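You operate a simulated robot arm through the tools that you are given. There is no shell and no other tool. Be economical: measure what you need, move in short steps, check, and stop when the job is done.

The job below is to be done with a simulated robot arm. You get a single attempt, and the scene is never put back.

## Task
Take the grey spool and leave it on top of the white small board on the top of the rework bench.

The check looks at the end state, three seconds after you hand in, the way a careful person would. Anything else that was tipped, shoved, dropped, spilled or broken makes it a failure.

## Robot
A 7-joint arm with a two-finger parallel gripper, fixed in place. Base frame: the origin is at the foot of the arm, x ahead of it, y to its left, z up; the work surface is at about z = 0. Readings come in mm, rad, newtons and seconds.
With the tool pointing down near the work surface it reaches from about 220 to 580 mm from the base axis. Its first joint turns from -1.152 to 1.152 rad. Payload 2.5 kg.
The TCP is the grasp point between the finger pads, 23 mm short of the fingertips. In the tool frame z runs along the fingers and y along their closing line. The gripper opens to 94 mm. The fingers are 38 mm wide and 10 mm thick; the gripper's body (54 by 96 mm) begins 39 mm behind the TCP.
Orientation is told as [roll, pitch, yaw] about the base's x, y, z axes, in that order, counted from this pose: with the fingers straight down and closing along the base's y, the tool's x points along the base's -x, its y along +y and its z along -z.

## Interface
- The arm moves only by the tool servo_tool. Its argument "plan" is a list of rows, each a list of 7 numbers: the opening, from 0 (shut) to 1 (fully open), then the shift along the base's x, y, z in mm, then the turn, a rotation vector about the base's x, y, z in degrees. In form: [[gripper, tx, ty, tz, wx, wy, wz], ...]. A call has 1 to 12 rows; each row shifts and turns the commanded pose from where the row before left it. Rows are played at 5 a second. More than 50 mm and 0.15 rad between two rows, or a gripper value outside its range, and nothing of the call is played. A pose out of reach is approached as far as the arm can. The call stops where the force on the tool passes 40 N (or 10 N more than at its start, if that is more) or the arm is blocked; 0.2 s more then pass. The fingers move at their own pace (about 108 mm/s each) and stop on an object; they squeeze with about 35 N. The grip force told is the motor's: it shows also when the fingers shut on nothing. Time passes only in rows, and 0.2 s behind the last, so rows that do not move let the fingers close. It gives the time, the measured TCP pose, the force on the tool (base axes), the opening and the grip force at its end, in the units of the frame above (readings bear some noise), and new pictures: "views" is both (left out), scene, wrist or none.
- Cameras (640 x 400 px; columns grow to the right, rows downward): "scene" is fixed at [96.8, -405.5, 574.6]; the picture's right is [0.94, -0.35, 0.00], its down [-0.17, -0.45, -0.88] and it looks along [0.30, 0.82, -0.48] (base axes); focal length 326 px, centre (320, 200). "wrist" rides on the gripper at [-39, 0, -44] in the tool frame; the picture's right is [0.00, -1.00, 0.00], its down [0.97, 0.00, -0.24] and it looks along [0.24, 0.00, 0.97] (tool axes); focal length 218 px, centre (320, 200). There is no depth. A picture from a camera that has moved, and an enlarged one, comes with that camera's place and axes in the base frame and with its lens. The place of the scene camera against the robot may be out by one fixed shift of up to 25 mm in any direction.
- close_up(camera, box): a new picture of the part [left, top, right, bottom] of that camera's present view, enlarged. No time passes.
- sign_off(): hands the job in; it is judged then, once.

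Go step by step. Nothing tells you positions but the pictures and the camera data: compare them with the known pose of the tool, close in by small moves and look again before you grip or let go. The budget is 90 turns and 150 pictures, counting those below and the enlarged ones. Unless the task says otherwise, let go and move clear before handing in, and close with one line.

The tools are called after "Emit:" by a JSON object that holds its "op" and its "data". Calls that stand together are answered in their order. servo_tool: Moves the arm, as the interface text tells. Its arguments: {"type":"object","properties":{"plan":{"type":"array","items":{"type":"array","items":{"type":"number"}}},"views":{"type":"string","enum":["both","scene","wrist","none"]}},"required":["plan"]} The other tools are called the same way: close_up (camera, box) takes an enlarged picture of a part of a camera's view; sign_off () hands the job in.

At the start:

```text
clock: 0.0
eef_pos: [276.0, 196.6, 312.4]
tcp_rot: [0.0, 0.0, -0.001]
contact_force: [-0.8, 0.2, -0.6]
opening: 94.0
finger_force: 0.1
```

scene: 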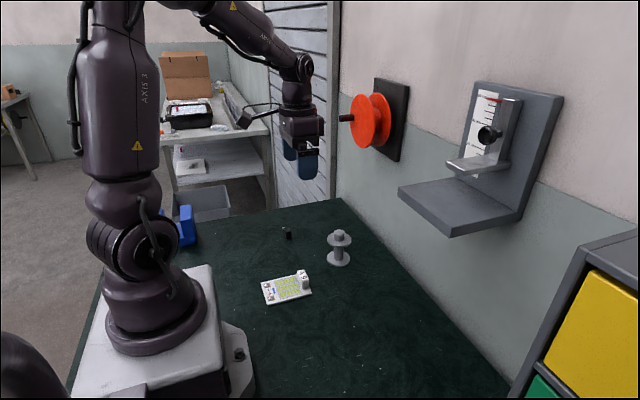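
wrist: 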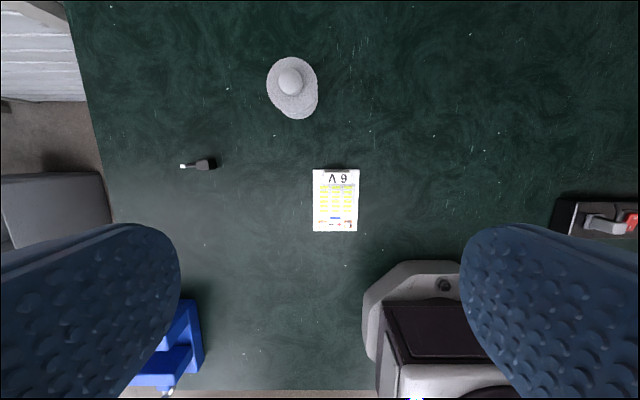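

I see the grey spool standing upright near (375, 227) and the white board near (227, 170), by a first estimate from the wrist picture. Next I take enlarged views of both.

Emit:
{"op": "close_up", "data": {"camera": "scene", "box": [240, 210, 380, 310]}}

Emit:
{"op": "close_up", "data": {"camera": "wrist", "box": [220, 40, 400, 250]}}

```text
4.00 times, centred on (310, 260) of scene
camera zoom: at [96.8, -405.5, 574.6], right [0.94, -0.35, 0.0], down [-0.17, -0.45, -0.88], along [0.3, 0.82, -0.48], focal length 1303 px, centre (360, -40)
```

zoom: 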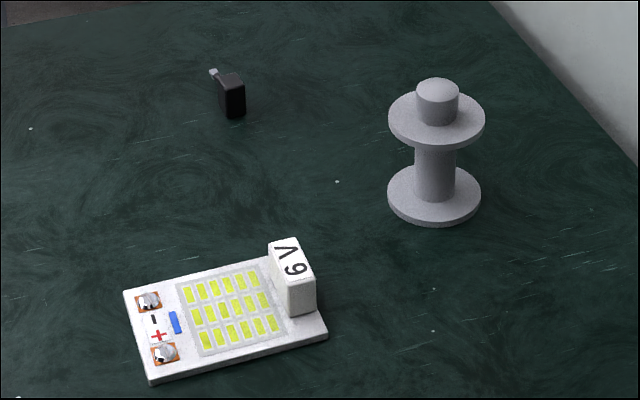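

```text
1.90 times, centred on (310, 145) of wrist
camera zoom: at [315.5, 196.7, 356.5], right [0.0, -1.0, 0.0], down [-0.97, 0.0, 0.24], along [-0.24, 0.0, -0.97], focal length 416 px, centre (339, 305)
```

zoom: 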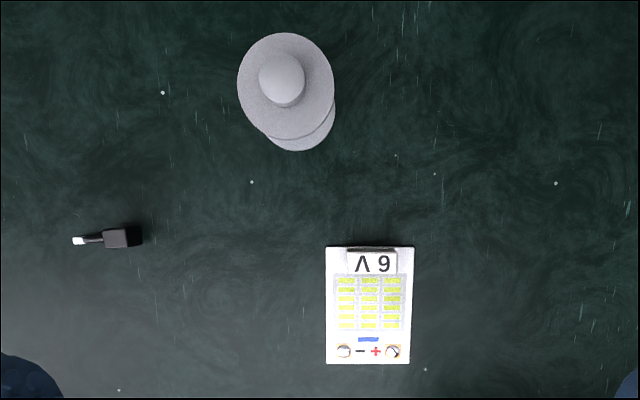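

The spool stands upright at about (385, 230): its flanges are about 62 mm across and its top knob is about 27 mm wide. The board spans about x 176–279 and y 134–207, with a battery block at its far-x end. I move above the spool to measure it better.

Emit:
{"op": "servo_tool", "data": {"plan": [[1, 27, 8, -25, 0, 0, 0], [1, 27, 8, -25, 0, 0, 0], [1, 27, 9, -25, 0, 0, 0], [1, 27, 9, -25, 0, 0, 0], [1, 0, 0, 0, 0, 0, 0]]}}

```text
clock: 1.2
eef_pos: [384.8, 229.6, 212.0]
tcp_rot: [0.001, 0.0, 0.001]
contact_force: [0.3, 1.0, 0.0]
opening: 94.1
finger_force: 0.1
camera wrist: at [424.4, 230.1, 256.4], right [0.0, -1.0, 0.0], down [-0.97, 0.0, 0.24], along [-0.24, 0.0, -0.97], focal length 218 px, centre (320, 200)
```

scene: 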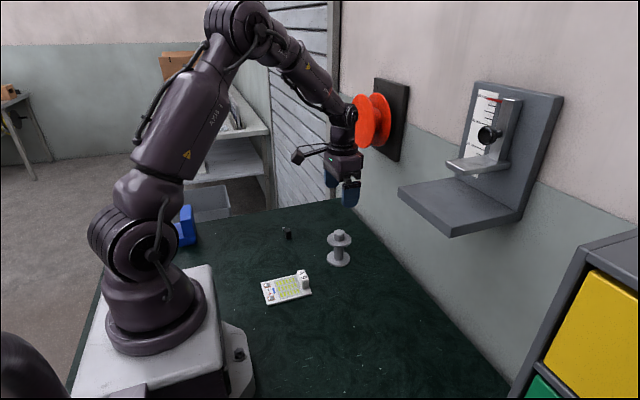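
wrist: 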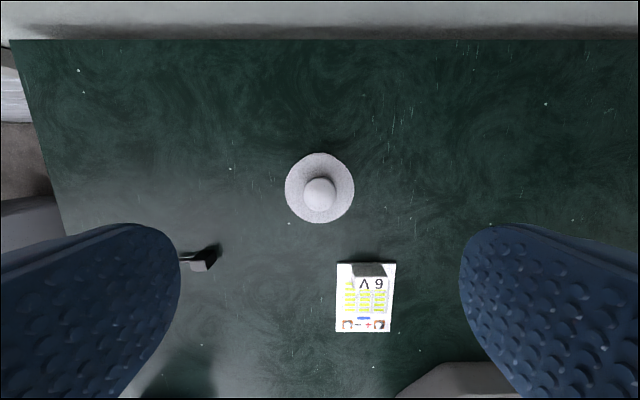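

The spool now appears centred between the fingers at about (387, 230), with the knob about 26 mm wide. I go down partway and check the heights.

Emit:
{"op": "servo_tool", "data": {"plan": [[1, 2, 0, -30, 0, 0, 0], [1, 0, 0, -30, 0, 0, 0], [1, 0, 0, -30, 0, 0, 0], [1, 0, 0, 0, 0, 0, 0]]}}

Emit:
{"op": "close_up", "data": {"camera": "scene", "box": [290, 170, 400, 280]}}

```text
clock: 2.2
eef_pos: [386.3, 230.0, 123.4]
tcp_rot: [-0.002, 0.0, 0.0]
contact_force: [0.0, 0.3, 0.1]
opening: 94.0
finger_force: 0.1
camera wrist: at [425.9, 230.2, 166.4], right [0.0, -1.0, 0.0], down [-0.97, 0.0, 0.24], along [-0.24, 0.0, -0.97], focal length 218 px, centre (320, 200)
```

scene: 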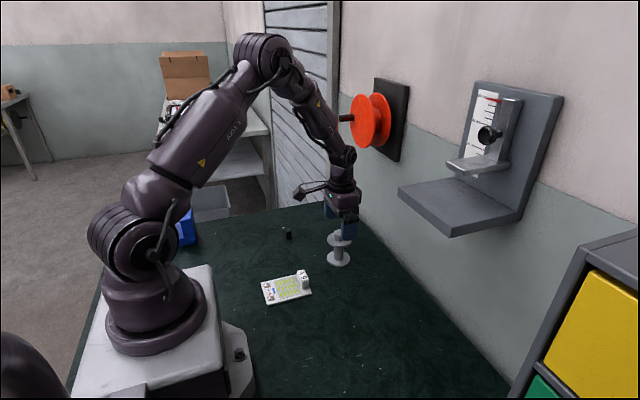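
wrist: 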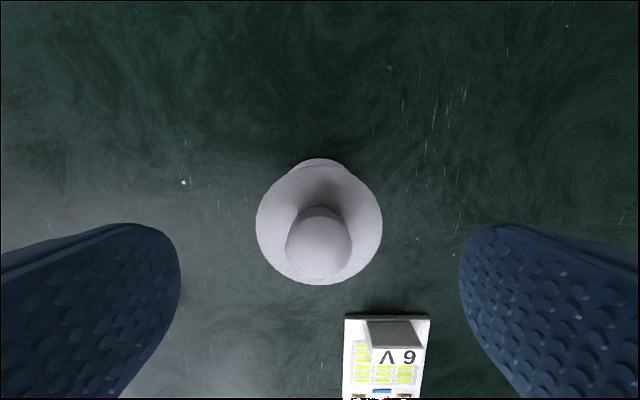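

```text
3.64 times, centred on (345, 225) of scene
camera zoom: at [96.8, -405.5, 574.6], right [0.94, -0.35, 0.0], down [-0.17, -0.45, -0.88], along [0.3, 0.82, -0.48], focal length 1185 px, centre (229, 109)
```

zoom: 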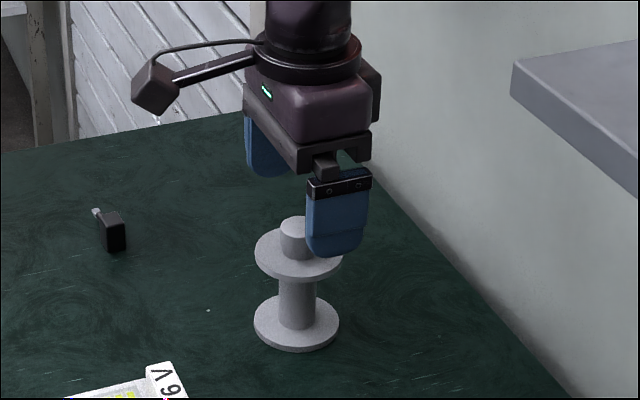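

The top flange is at about z = 62 and the knob top at about 84, with the spool at x ≈ 387.5. I lower the fingertips to just above the flange so they sit either side of the knob.

Emit:
{"op": "servo_tool", "data": {"plan": [[1, 1, 0, -15, 0, 0, 0], [1, 0, 0, -14, 0, 0, 0], [0.6, 0, 0, -4, 0, 0, 0], [0.6, 0, 0, 0, 0, 0, 0]]}}

Emit:
{"op": "close_up", "data": {"camera": "scene", "box": [300, 190, 380, 270]}}

```text
clock: 3.2
eef_pos: [387.0, 230.2, 88.8]
tcp_rot: [0.0, 0.0, 0.001]
contact_force: [0.2, 0.2, -0.1]
opening: 56.6
finger_force: 0.0
camera wrist: at [426.7, 230.7, 133.4], right [0.0, -1.0, 0.0], down [-0.97, 0.0, 0.24], along [-0.24, 0.0, -0.97], focal length 218 px, centre (320, 200)
```

scene: 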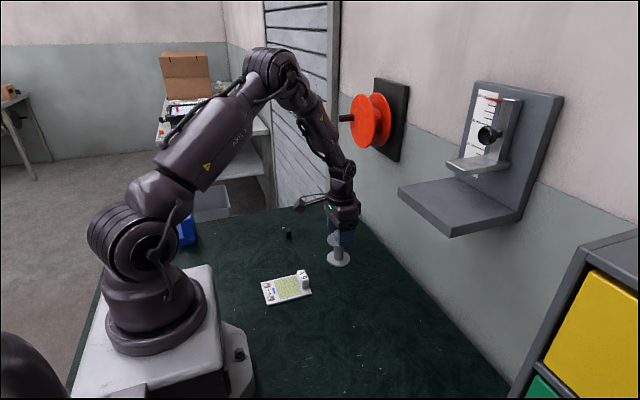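
wrist: 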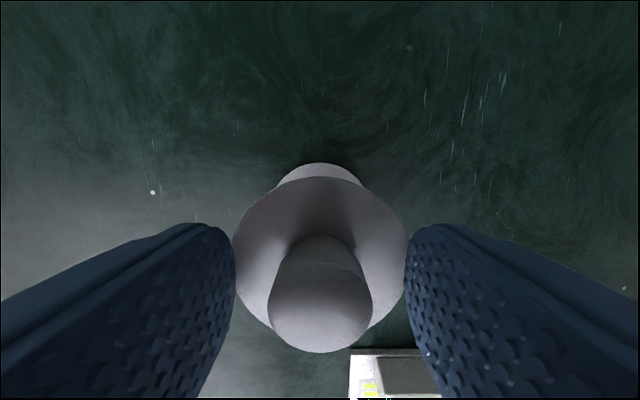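

```text
5.00 times, centred on (340, 230) of scene
camera zoom: at [96.8, -405.5, 574.6], right [0.94, -0.35, 0.0], down [-0.17, -0.45, -0.88], along [0.3, 0.82, -0.48], focal length 1629 px, centre (220, 50)
```

zoom: 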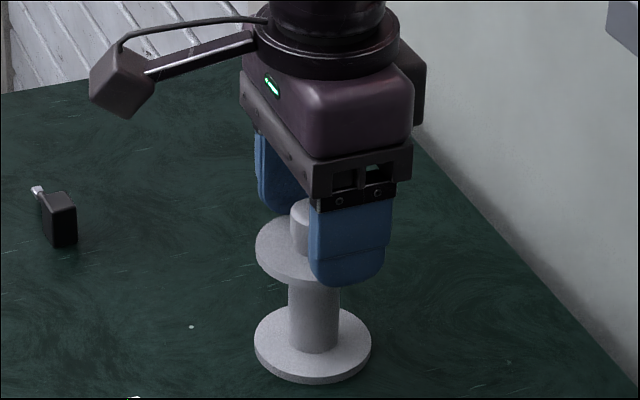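

The fingers straddle the knob, centred and clear of the flange. I close on it.

Emit:
{"op": "servo_tool", "data": {"plan": [[0.35, 0, 0, 0, 0, 0, 0], [0.2, 0, 0, 0, 0, 0, 0], [0, 0, 0, 0, 0, 0, 0], [0, 0, 0, 0, 0, 0, 0]], "views": "wrist"}}

Emit:
{"op": "close_up", "data": {"camera": "scene", "box": [300, 190, 380, 270]}}

```text
clock: 4.2
eef_pos: [387.2, 230.5, 89.6]
tcp_rot: [-0.001, -0.001, -0.001]
contact_force: [-0.4, 0.0, 0.5]
opening: 25.6
finger_force: 35.0
camera wrist: at [426.7, 230.7, 133.6], right [0.0, -1.0, 0.0], down [-0.97, 0.0, 0.24], along [-0.24, 0.0, -0.97], focal length 218 px, centre (320, 200)
```

wrist: 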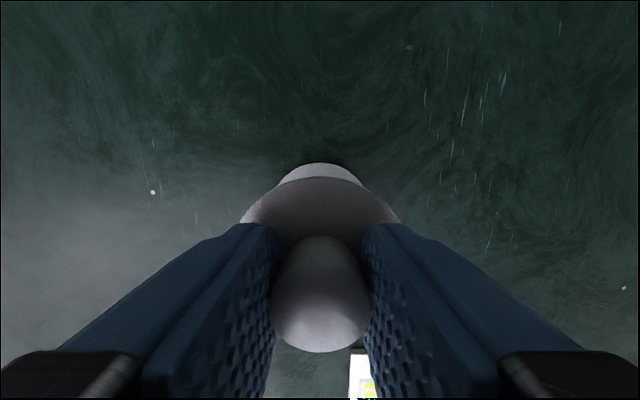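

```text
5.00 times, centred on (340, 230) of scene
camera zoom: at [96.8, -405.5, 574.6], right [0.94, -0.35, 0.0], down [-0.17, -0.45, -0.88], along [0.3, 0.82, -0.48], focal length 1629 px, centre (220, 50)
```

zoom: 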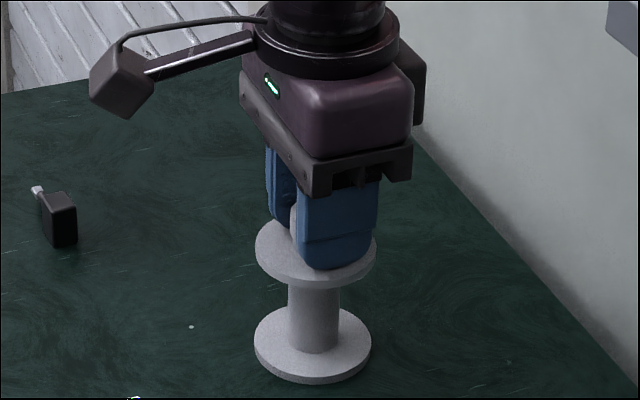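

The knob is gripped at 25.6 mm. I lift slowly and check the load.

Emit:
{"op": "servo_tool", "data": {"plan": [[0, 0, 0, 10, 0, 0, 0], [0, 0, 0, 15, 0, 0, 0], [0, 0, 0, 25, 0, 0, 0], [0, 0, 0, 25, 0, 0, 0], [0, 0, 0, 0, 0, 0, 0]]}}

Emit:
{"op": "close_up", "data": {"camera": "scene", "box": [290, 150, 390, 250]}}

```text
clock: 5.4
eef_pos: [386.4, 230.3, 164.1]
tcp_rot: [0.0, -0.001, 0.001]
contact_force: [-0.2, 0.7, -0.8]
opening: 25.5
finger_force: 34.9
camera wrist: at [426.8, 230.3, 208.7], right [0.0, -1.0, 0.0], down [-0.97, 0.0, 0.24], along [-0.24, 0.0, -0.97], focal length 218 px, centre (320, 200)
```

scene: 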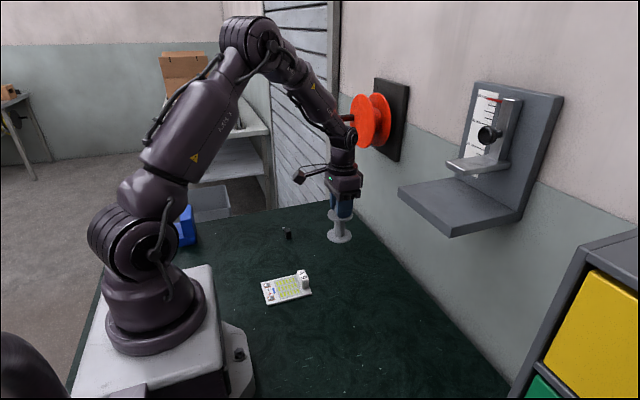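
wrist: 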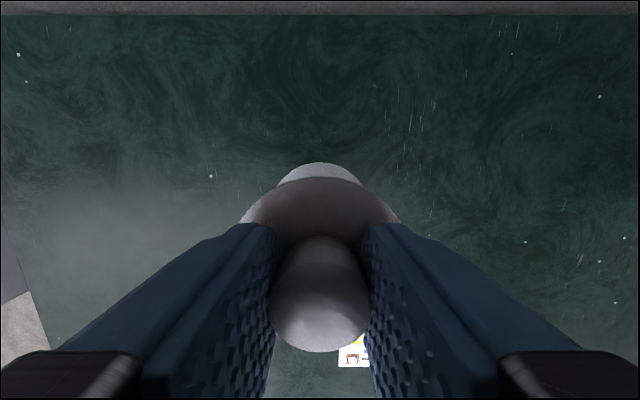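

```text
4.00 times, centred on (340, 200) of scene
camera zoom: at [96.8, -405.5, 574.6], right [0.94, -0.35, 0.0], down [-0.17, -0.45, -0.88], along [0.3, 0.82, -0.48], focal length 1303 px, centre (240, 200)
```

zoom: 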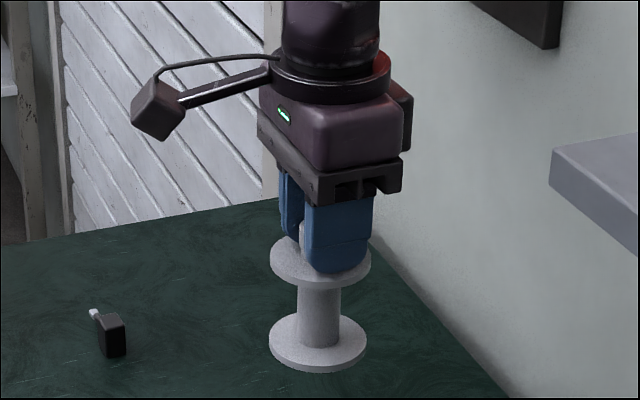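

The spool is held upright and clear of the bench; its bottom is 89 mm below the TCP. Before placing it I look closely at the board for parts that stick up.

Emit:
{"op": "close_up", "data": {"camera": "scene", "box": [256, 262, 320, 308]}}

Emit:
{"op": "servo_tool", "data": {"plan": [[0, -13, 20, 10, 0, 0, 0], [0, 0, 0, 0, 0, 0, 0]], "views": "wrist"}}

```text
8.70 times, centred on (288, 285) of scene
camera zoom: at [96.8, -405.5, 574.6], right [0.94, -0.35, 0.0], down [-0.17, -0.45, -0.88], along [0.3, 0.82, -0.48], focal length 2833 px, centre (598, -539)
```

zoom: 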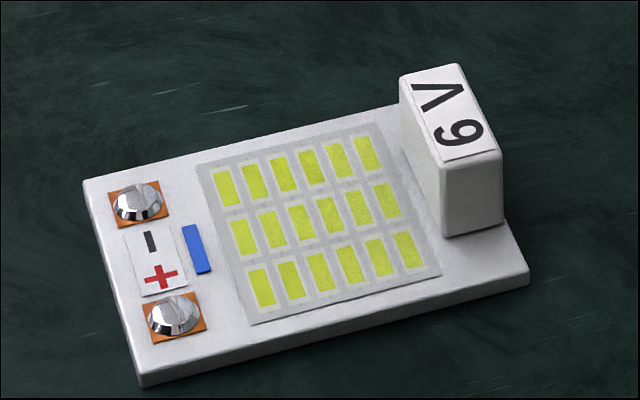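

```text
clock: 6.0
eef_pos: [374.1, 250.1, 174.2]
tcp_rot: [-0.002, 0.0, 0.001]
contact_force: [0.5, 0.2, -0.8]
opening: 25.6
finger_force: 34.4
camera wrist: at [413.4, 250.8, 218.5], right [0.0, -1.0, 0.0], down [-0.97, 0.0, 0.24], along [-0.24, 0.0, -0.97], focal length 218 px, centre (320, 200)
```

wrist: 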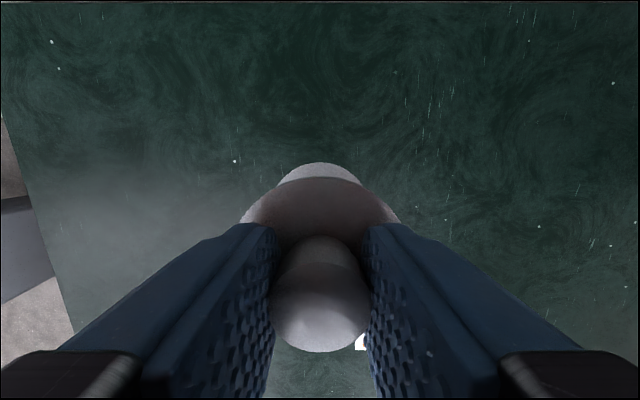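

The stickers are flat, so the only parts that stick up are the two screws and the battery. The free spot for the spool centre is about x = 221–228, y ≈ 170. I move beside the board for an unobstructed wrist view to refine that.

Emit:
{"op": "servo_tool", "data": {"plan": [[0, -36, 12.5, 14, 0, 0, 0], [0, -36, 12.5, 14, 0, 0, 0], [0, -36, 12.5, 14, 0, 0, 0], [0, -36, 12.5, 14, 0, 0, 0], [0, 0, 0, 0, 0, 0, 0], [0, 0, 0, 0, 0, 0, 0]]}}

Emit:
{"op": "close_up", "data": {"camera": "wrist", "box": [380, 130, 500, 240]}}

```text
clock: 7.4
eef_pos: [228.8, 299.9, 230.2]
tcp_rot: [0.001, 0.0, 0.0]
contact_force: [0.1, -0.4, -0.8]
opening: 25.4
finger_force: 34.9
camera wrist: at [269.3, 300.7, 274.8], right [0.0, -1.0, 0.0], down [-0.97, 0.0, 0.24], along [-0.24, 0.0, -0.97], focal length 218 px, centre (320, 200)
```

scene: 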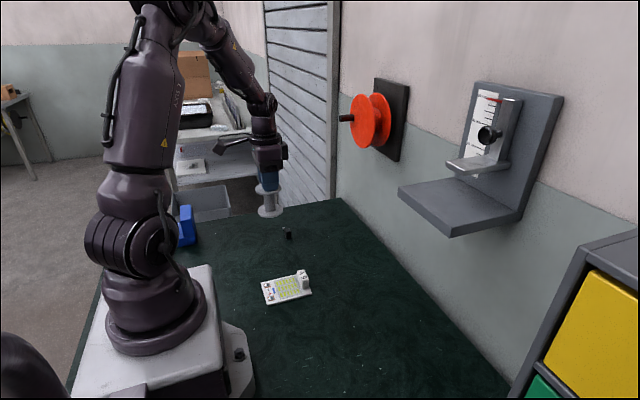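
wrist: 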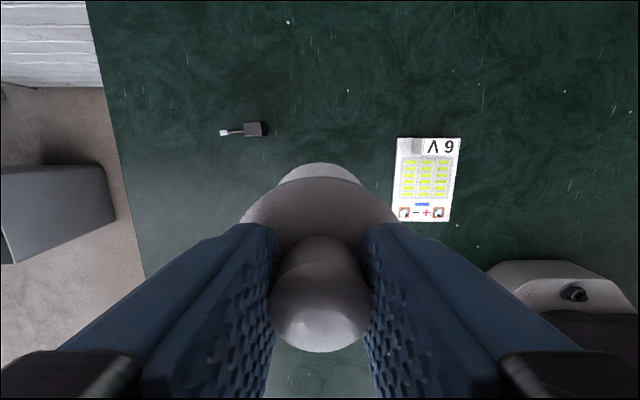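

```text
3.64 times, centred on (440, 185) of wrist
camera zoom: at [269.3, 300.7, 274.8], right [0.0, -1.0, 0.0], down [-0.97, 0.0, 0.24], along [-0.24, 0.0, -0.97], focal length 794 px, centre (-116, 254)
```

zoom: 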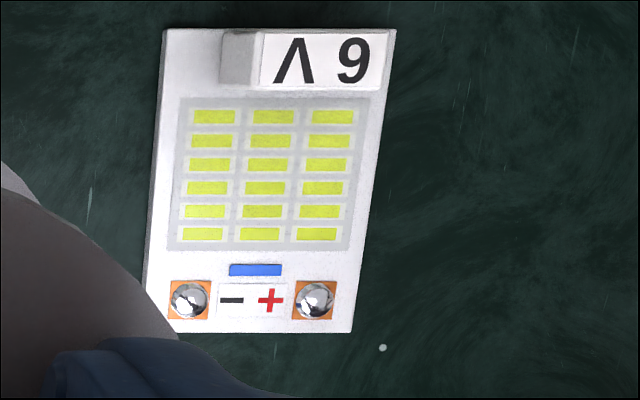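

The refined board figures are: top spans x 175.5–278 and y 136–210, battery face at x ≈ 261, screws at x ≈ 188. The spool centre should go at (224, 173), so I move over it and come down to just above.

Emit:
{"op": "servo_tool", "data": {"plan": [[0, -2, -42.5, 0, 0, 0, 0], [0, -2, -42.5, 0, 0, 0, 0], [0, -2, -42.6, 0, 0, 0, 0], [0, 0, 0, 0, 0, 0, 0], [0, 0, 0, -35, 0, 0, 0], [0, 0, 0, -35, 0, 0, 0], [0, 0, 0, -25, 0, 0, 0], [0, 0, 0, 0, 0, 0, 0], [0, 0, 0, 0, 0, 0, 0]]}}

Emit:
{"op": "close_up", "data": {"camera": "scene", "box": [246, 230, 330, 310]}}

```text
clock: 9.4
eef_pos: [223.3, 173.0, 134.9]
tcp_rot: [0.001, -0.002, 0.0]
contact_force: [-0.6, 0.5, -1.0]
opening: 25.5
finger_force: 35.4
camera wrist: at [263.2, 173.6, 179.5], right [0.0, -1.0, 0.0], down [-0.97, 0.0, 0.24], along [-0.24, 0.0, -0.97], focal length 218 px, centre (320, 200)
```

scene: 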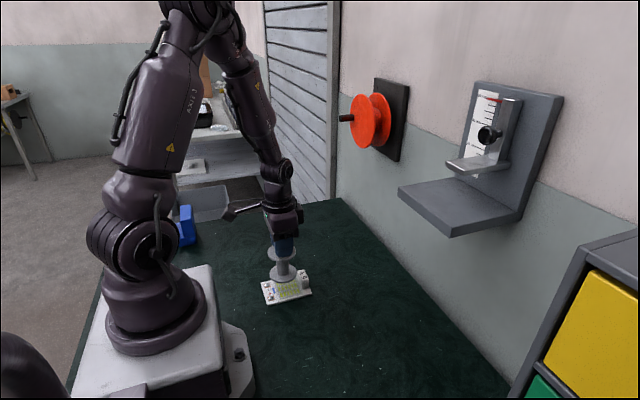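
wrist: 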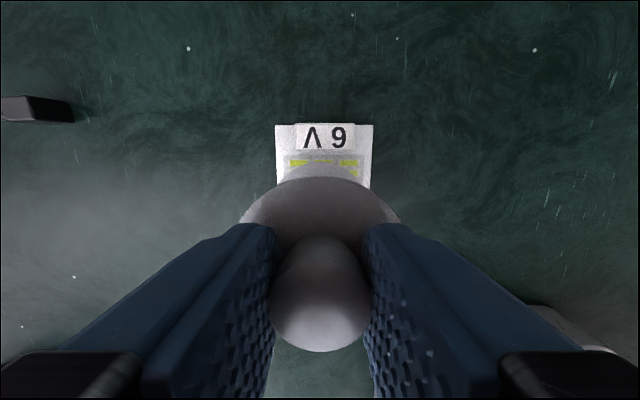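

```text
5.00 times, centred on (288, 270) of scene
camera zoom: at [96.8, -405.5, 574.6], right [0.94, -0.35, 0.0], down [-0.17, -0.45, -0.88], along [0.3, 0.82, -0.48], focal length 1629 px, centre (480, -150)
```

zoom: 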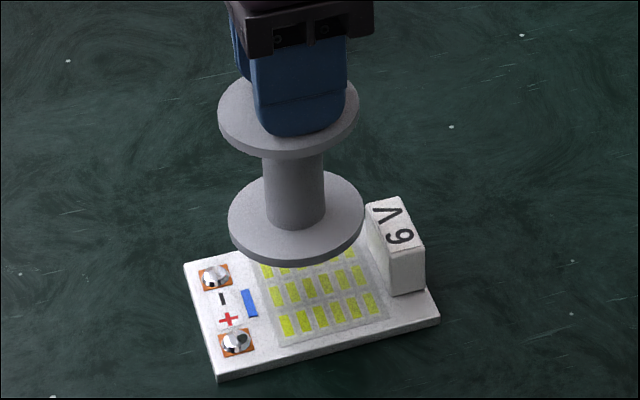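

The board is thinner than I assumed, about 4–5 mm, which moves the free spot's centre to about (224, 171). I shift slightly and go down to about 8 mm above the board, then check.

Emit:
{"op": "servo_tool", "data": {"plan": [[0, 1, -2, -12, 0, 0, 0], [0, 0, 0, -12, 0, 0, 0], [0, 0, 0, -8, 0, 0, 0], [0, 0, 0, 0, 0, 0, 0]], "views": "wrist"}}

Emit:
{"op": "close_up", "data": {"camera": "scene", "box": [256, 252, 320, 308]}}

```text
clock: 10.4
eef_pos: [224.4, 169.4, 103.5]
tcp_rot: [0.001, 0.0, 0.0]
contact_force: [0.3, -0.1, -0.7]
opening: 25.5
finger_force: 35.3
camera wrist: at [264.2, 171.3, 147.6], right [0.0, -1.0, 0.0], down [-0.97, 0.0, 0.24], along [-0.24, 0.0, -0.97], focal length 218 px, centre (320, 200)
```

wrist: 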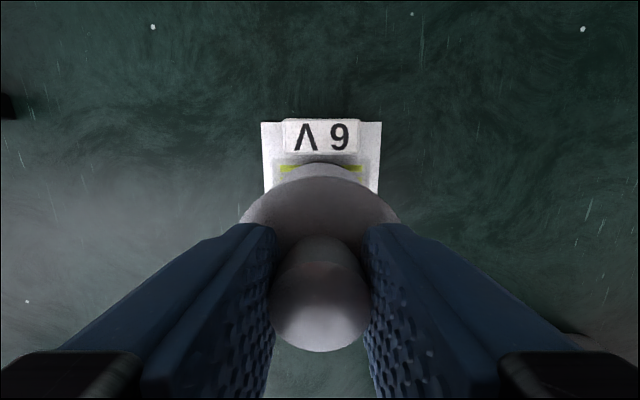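

```text
7.14 times, centred on (288, 280) of scene
camera zoom: at [96.8, -405.5, 574.6], right [0.94, -0.35, 0.0], down [-0.17, -0.45, -0.88], along [0.3, 0.82, -0.48], focal length 2327 px, centre (549, -371)
```

zoom: 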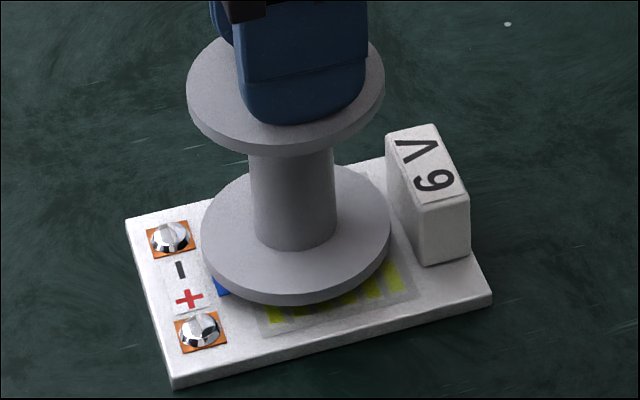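

The spool sits centred between the screws and the battery. I lower it in small steps until contact.

Emit:
{"op": "servo_tool", "data": {"plan": [[0, 0, 0, -3, 0, 0, 0], [0, 0, 0, -3, 0, 0, 0], [0, 0, 0, -1.5, 0, 0, 0], [0, 0, 0, 0, 0, 0, 0]], "views": "none"}}

Emit:
{"op": "close_up", "data": {"camera": "scene", "box": [256, 252, 320, 308]}}

```text
clock: 11.4
eef_pos: [224.6, 170.2, 96.2]
tcp_rot: [0.001, 0.0, 0.0]
contact_force: [-0.2, 0.4, -0.5]
opening: 25.6
finger_force: 35.2
```

```text
7.14 times, centred on (288, 280) of scene
camera zoom: at [96.8, -405.5, 574.6], right [0.94, -0.35, 0.0], down [-0.17, -0.45, -0.88], along [0.3, 0.82, -0.48], focal length 2327 px, centre (549, -371)
```

zoom: 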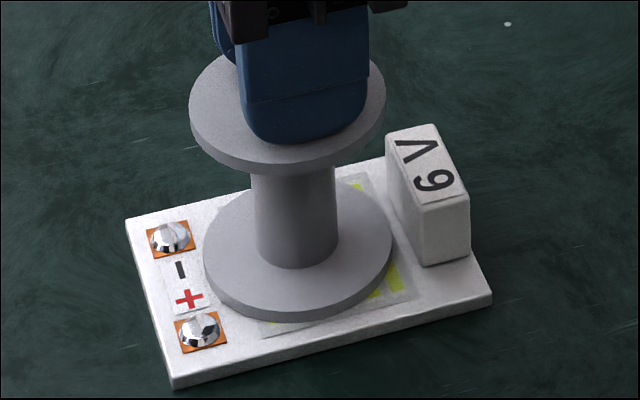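

No contact yet, and the spool is clear on all sides. I go down in 0.7 mm steps.

Emit:
{"op": "servo_tool", "data": {"plan": [[0, 0, 0, -0.7, 0, 0, 0], [0, 0, 0, -0.7, 0, 0, 0], [0, 0, 0, 0, 0, 0, 0]], "views": "none"}}

```text
clock: 12.2
eef_pos: [224.7, 169.9, 94.8]
tcp_rot: [-0.001, 0.0, 0.002]
contact_force: [-6.6, -2.4, 37.3]
opening: 25.8
finger_force: 34.8
```

The spool has touched down with 37 N on the tool. I ease up a little to relieve the load before opening.

Emit:
{"op": "servo_tool", "data": {"plan": [[0, 0, 0, 0.5, 0, 0, 0], [0, 0, 0, 0, 0, 0, 0]], "views": "none"}}

Emit:
{"op": "close_up", "data": {"camera": "scene", "box": [256, 252, 320, 308]}}

```text
clock: 12.8
eef_pos: [224.1, 170.1, 94.7]
tcp_rot: [0.0, -0.003, 0.0]
contact_force: [-3.1, -1.4, 24.9]
opening: 25.3
finger_force: 35.1
```

```text
7.14 times, centred on (288, 280) of scene
camera zoom: at [96.7, -405.5, 574.5], right [0.94, -0.35, 0.0], down [-0.17, -0.45, -0.88], along [0.3, 0.82, -0.48], focal length 2327 px, centre (549, -371)
```

zoom: 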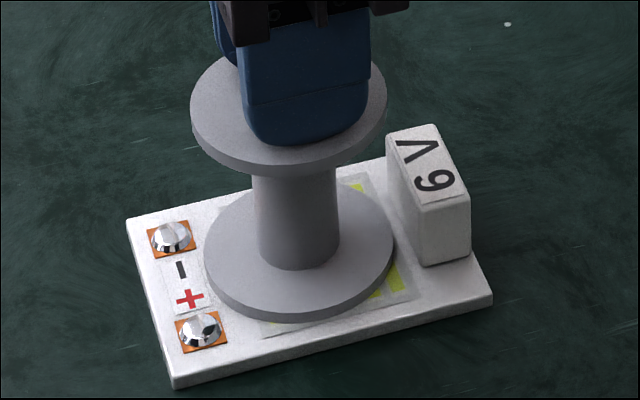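

It rests on the board; I ease up a bit more until the load is almost gone.

Emit:
{"op": "servo_tool", "data": {"plan": [[0, 0, 0, 0.6, 0, 0, 0], [0, 0, 0, 0, 0, 0, 0]], "views": "none"}}

```text
clock: 13.4
eef_pos: [224.4, 171.0, 94.3]
tcp_rot: [0.0, -0.001, 0.001]
contact_force: [1.3, 0.8, 4.4]
opening: 25.6
finger_force: 34.6
```

The load is down to about 4 N, so I open the fingers gently.

Emit:
{"op": "servo_tool", "data": {"plan": [[0.3, 0, 0, 0, 0, 0, 0], [0.4, 0, 0, 0, 0, 0, 0], [0.55, 0, 0, 0, 0, 0, 0], [0.55, 0, 0, 0, 0, 0, 0]], "views": "wrist"}}

Emit:
{"op": "close_up", "data": {"camera": "scene", "box": [246, 230, 330, 310]}}

```text
clock: 14.4
eef_pos: [224.0, 171.1, 95.6]
tcp_rot: [0.0, -0.001, -0.001]
contact_force: [0.1, 0.1, 0.3]
opening: 51.6
finger_force: 0.0
camera wrist: at [264.2, 171.3, 139.3], right [0.0, -1.0, 0.0], down [-0.97, 0.0, 0.24], along [-0.24, 0.0, -0.97], focal length 218 px, centre (320, 200)
```

wrist: 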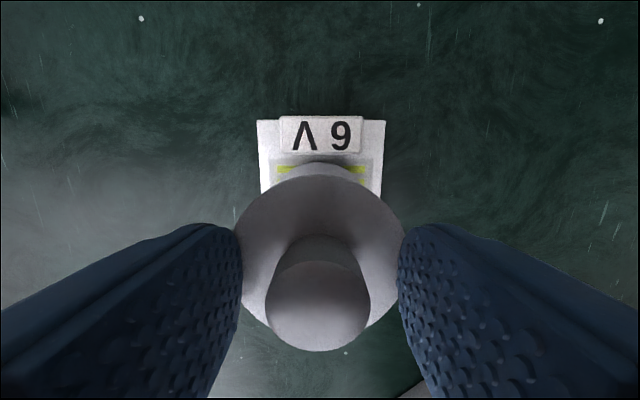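

```text
5.00 times, centred on (288, 270) of scene
camera zoom: at [96.8, -405.5, 574.6], right [0.94, -0.35, 0.0], down [-0.17, -0.45, -0.88], along [0.3, 0.82, -0.48], focal length 1629 px, centre (480, -150)
```

zoom: 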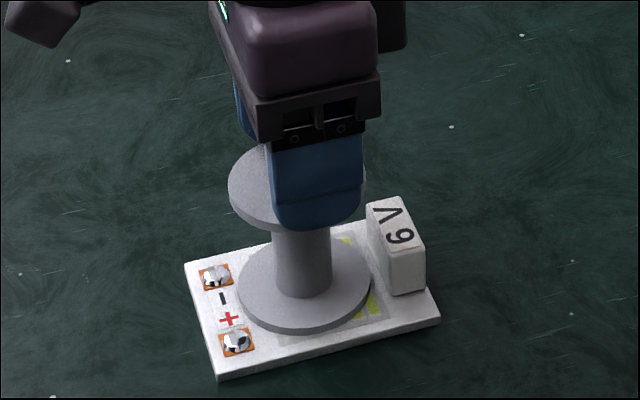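

The spool stands free on the board. I raise the open gripper straight up and clear.

Emit:
{"op": "servo_tool", "data": {"plan": [[0.55, 0, 0, 15, 0, 0, 0], [0.55, 0, 0, 30, 0, 0, 0], [0.55, 0, 0, 45, 0, 0, 0], [0.55, 0, 0, 45, 0, 0, 0], [0.55, 0, 0, 0, 0, 0, 0], [0.55, 0, 0, 0, 0, 0, 0]]}}

Emit:
{"op": "close_up", "data": {"camera": "scene", "box": [246, 230, 330, 310]}}

```text
clock: 15.8
eef_pos: [223.9, 170.8, 230.6]
tcp_rot: [0.0, 0.0, 0.0]
contact_force: [0.4, 0.9, 0.0]
opening: 51.4
finger_force: 0.1
camera wrist: at [264.2, 170.9, 274.4], right [0.0, -1.0, 0.0], down [-0.97, 0.0, 0.24], along [-0.24, 0.0, -0.97], focal length 218 px, centre (320, 200)
```

scene: 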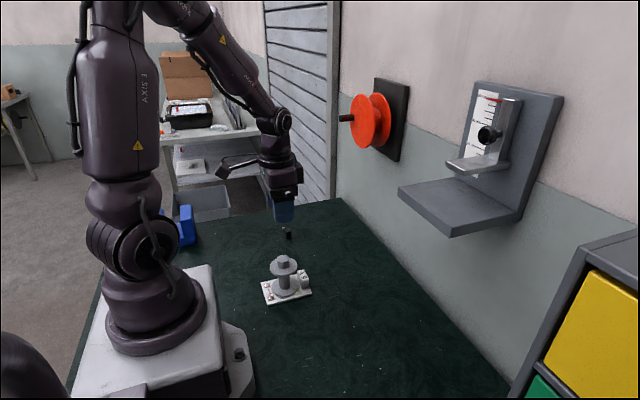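
wrist: 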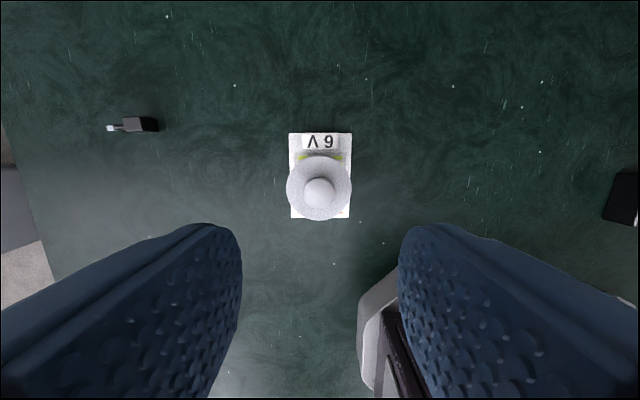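

```text
5.00 times, centred on (288, 270) of scene
camera zoom: at [96.7, -405.5, 574.6], right [0.94, -0.35, 0.0], down [-0.17, -0.45, -0.88], along [0.3, 0.82, -0.48], focal length 1629 px, centre (480, -150)
```

zoom: 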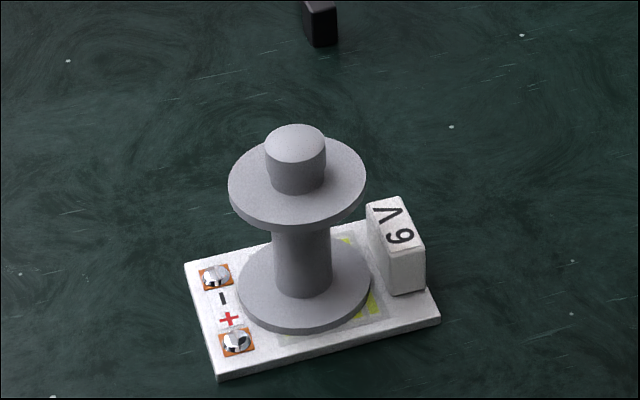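

The spool stands upright on the board, nothing else appears to have moved, and the arm is clear. I hand in.

Emit:
{"op": "sign_off", "data": {}}

```text
The job is handed in.
```

The grey spool is standing upright on the white board, between the screws and the battery, and the gripper is open and clear.
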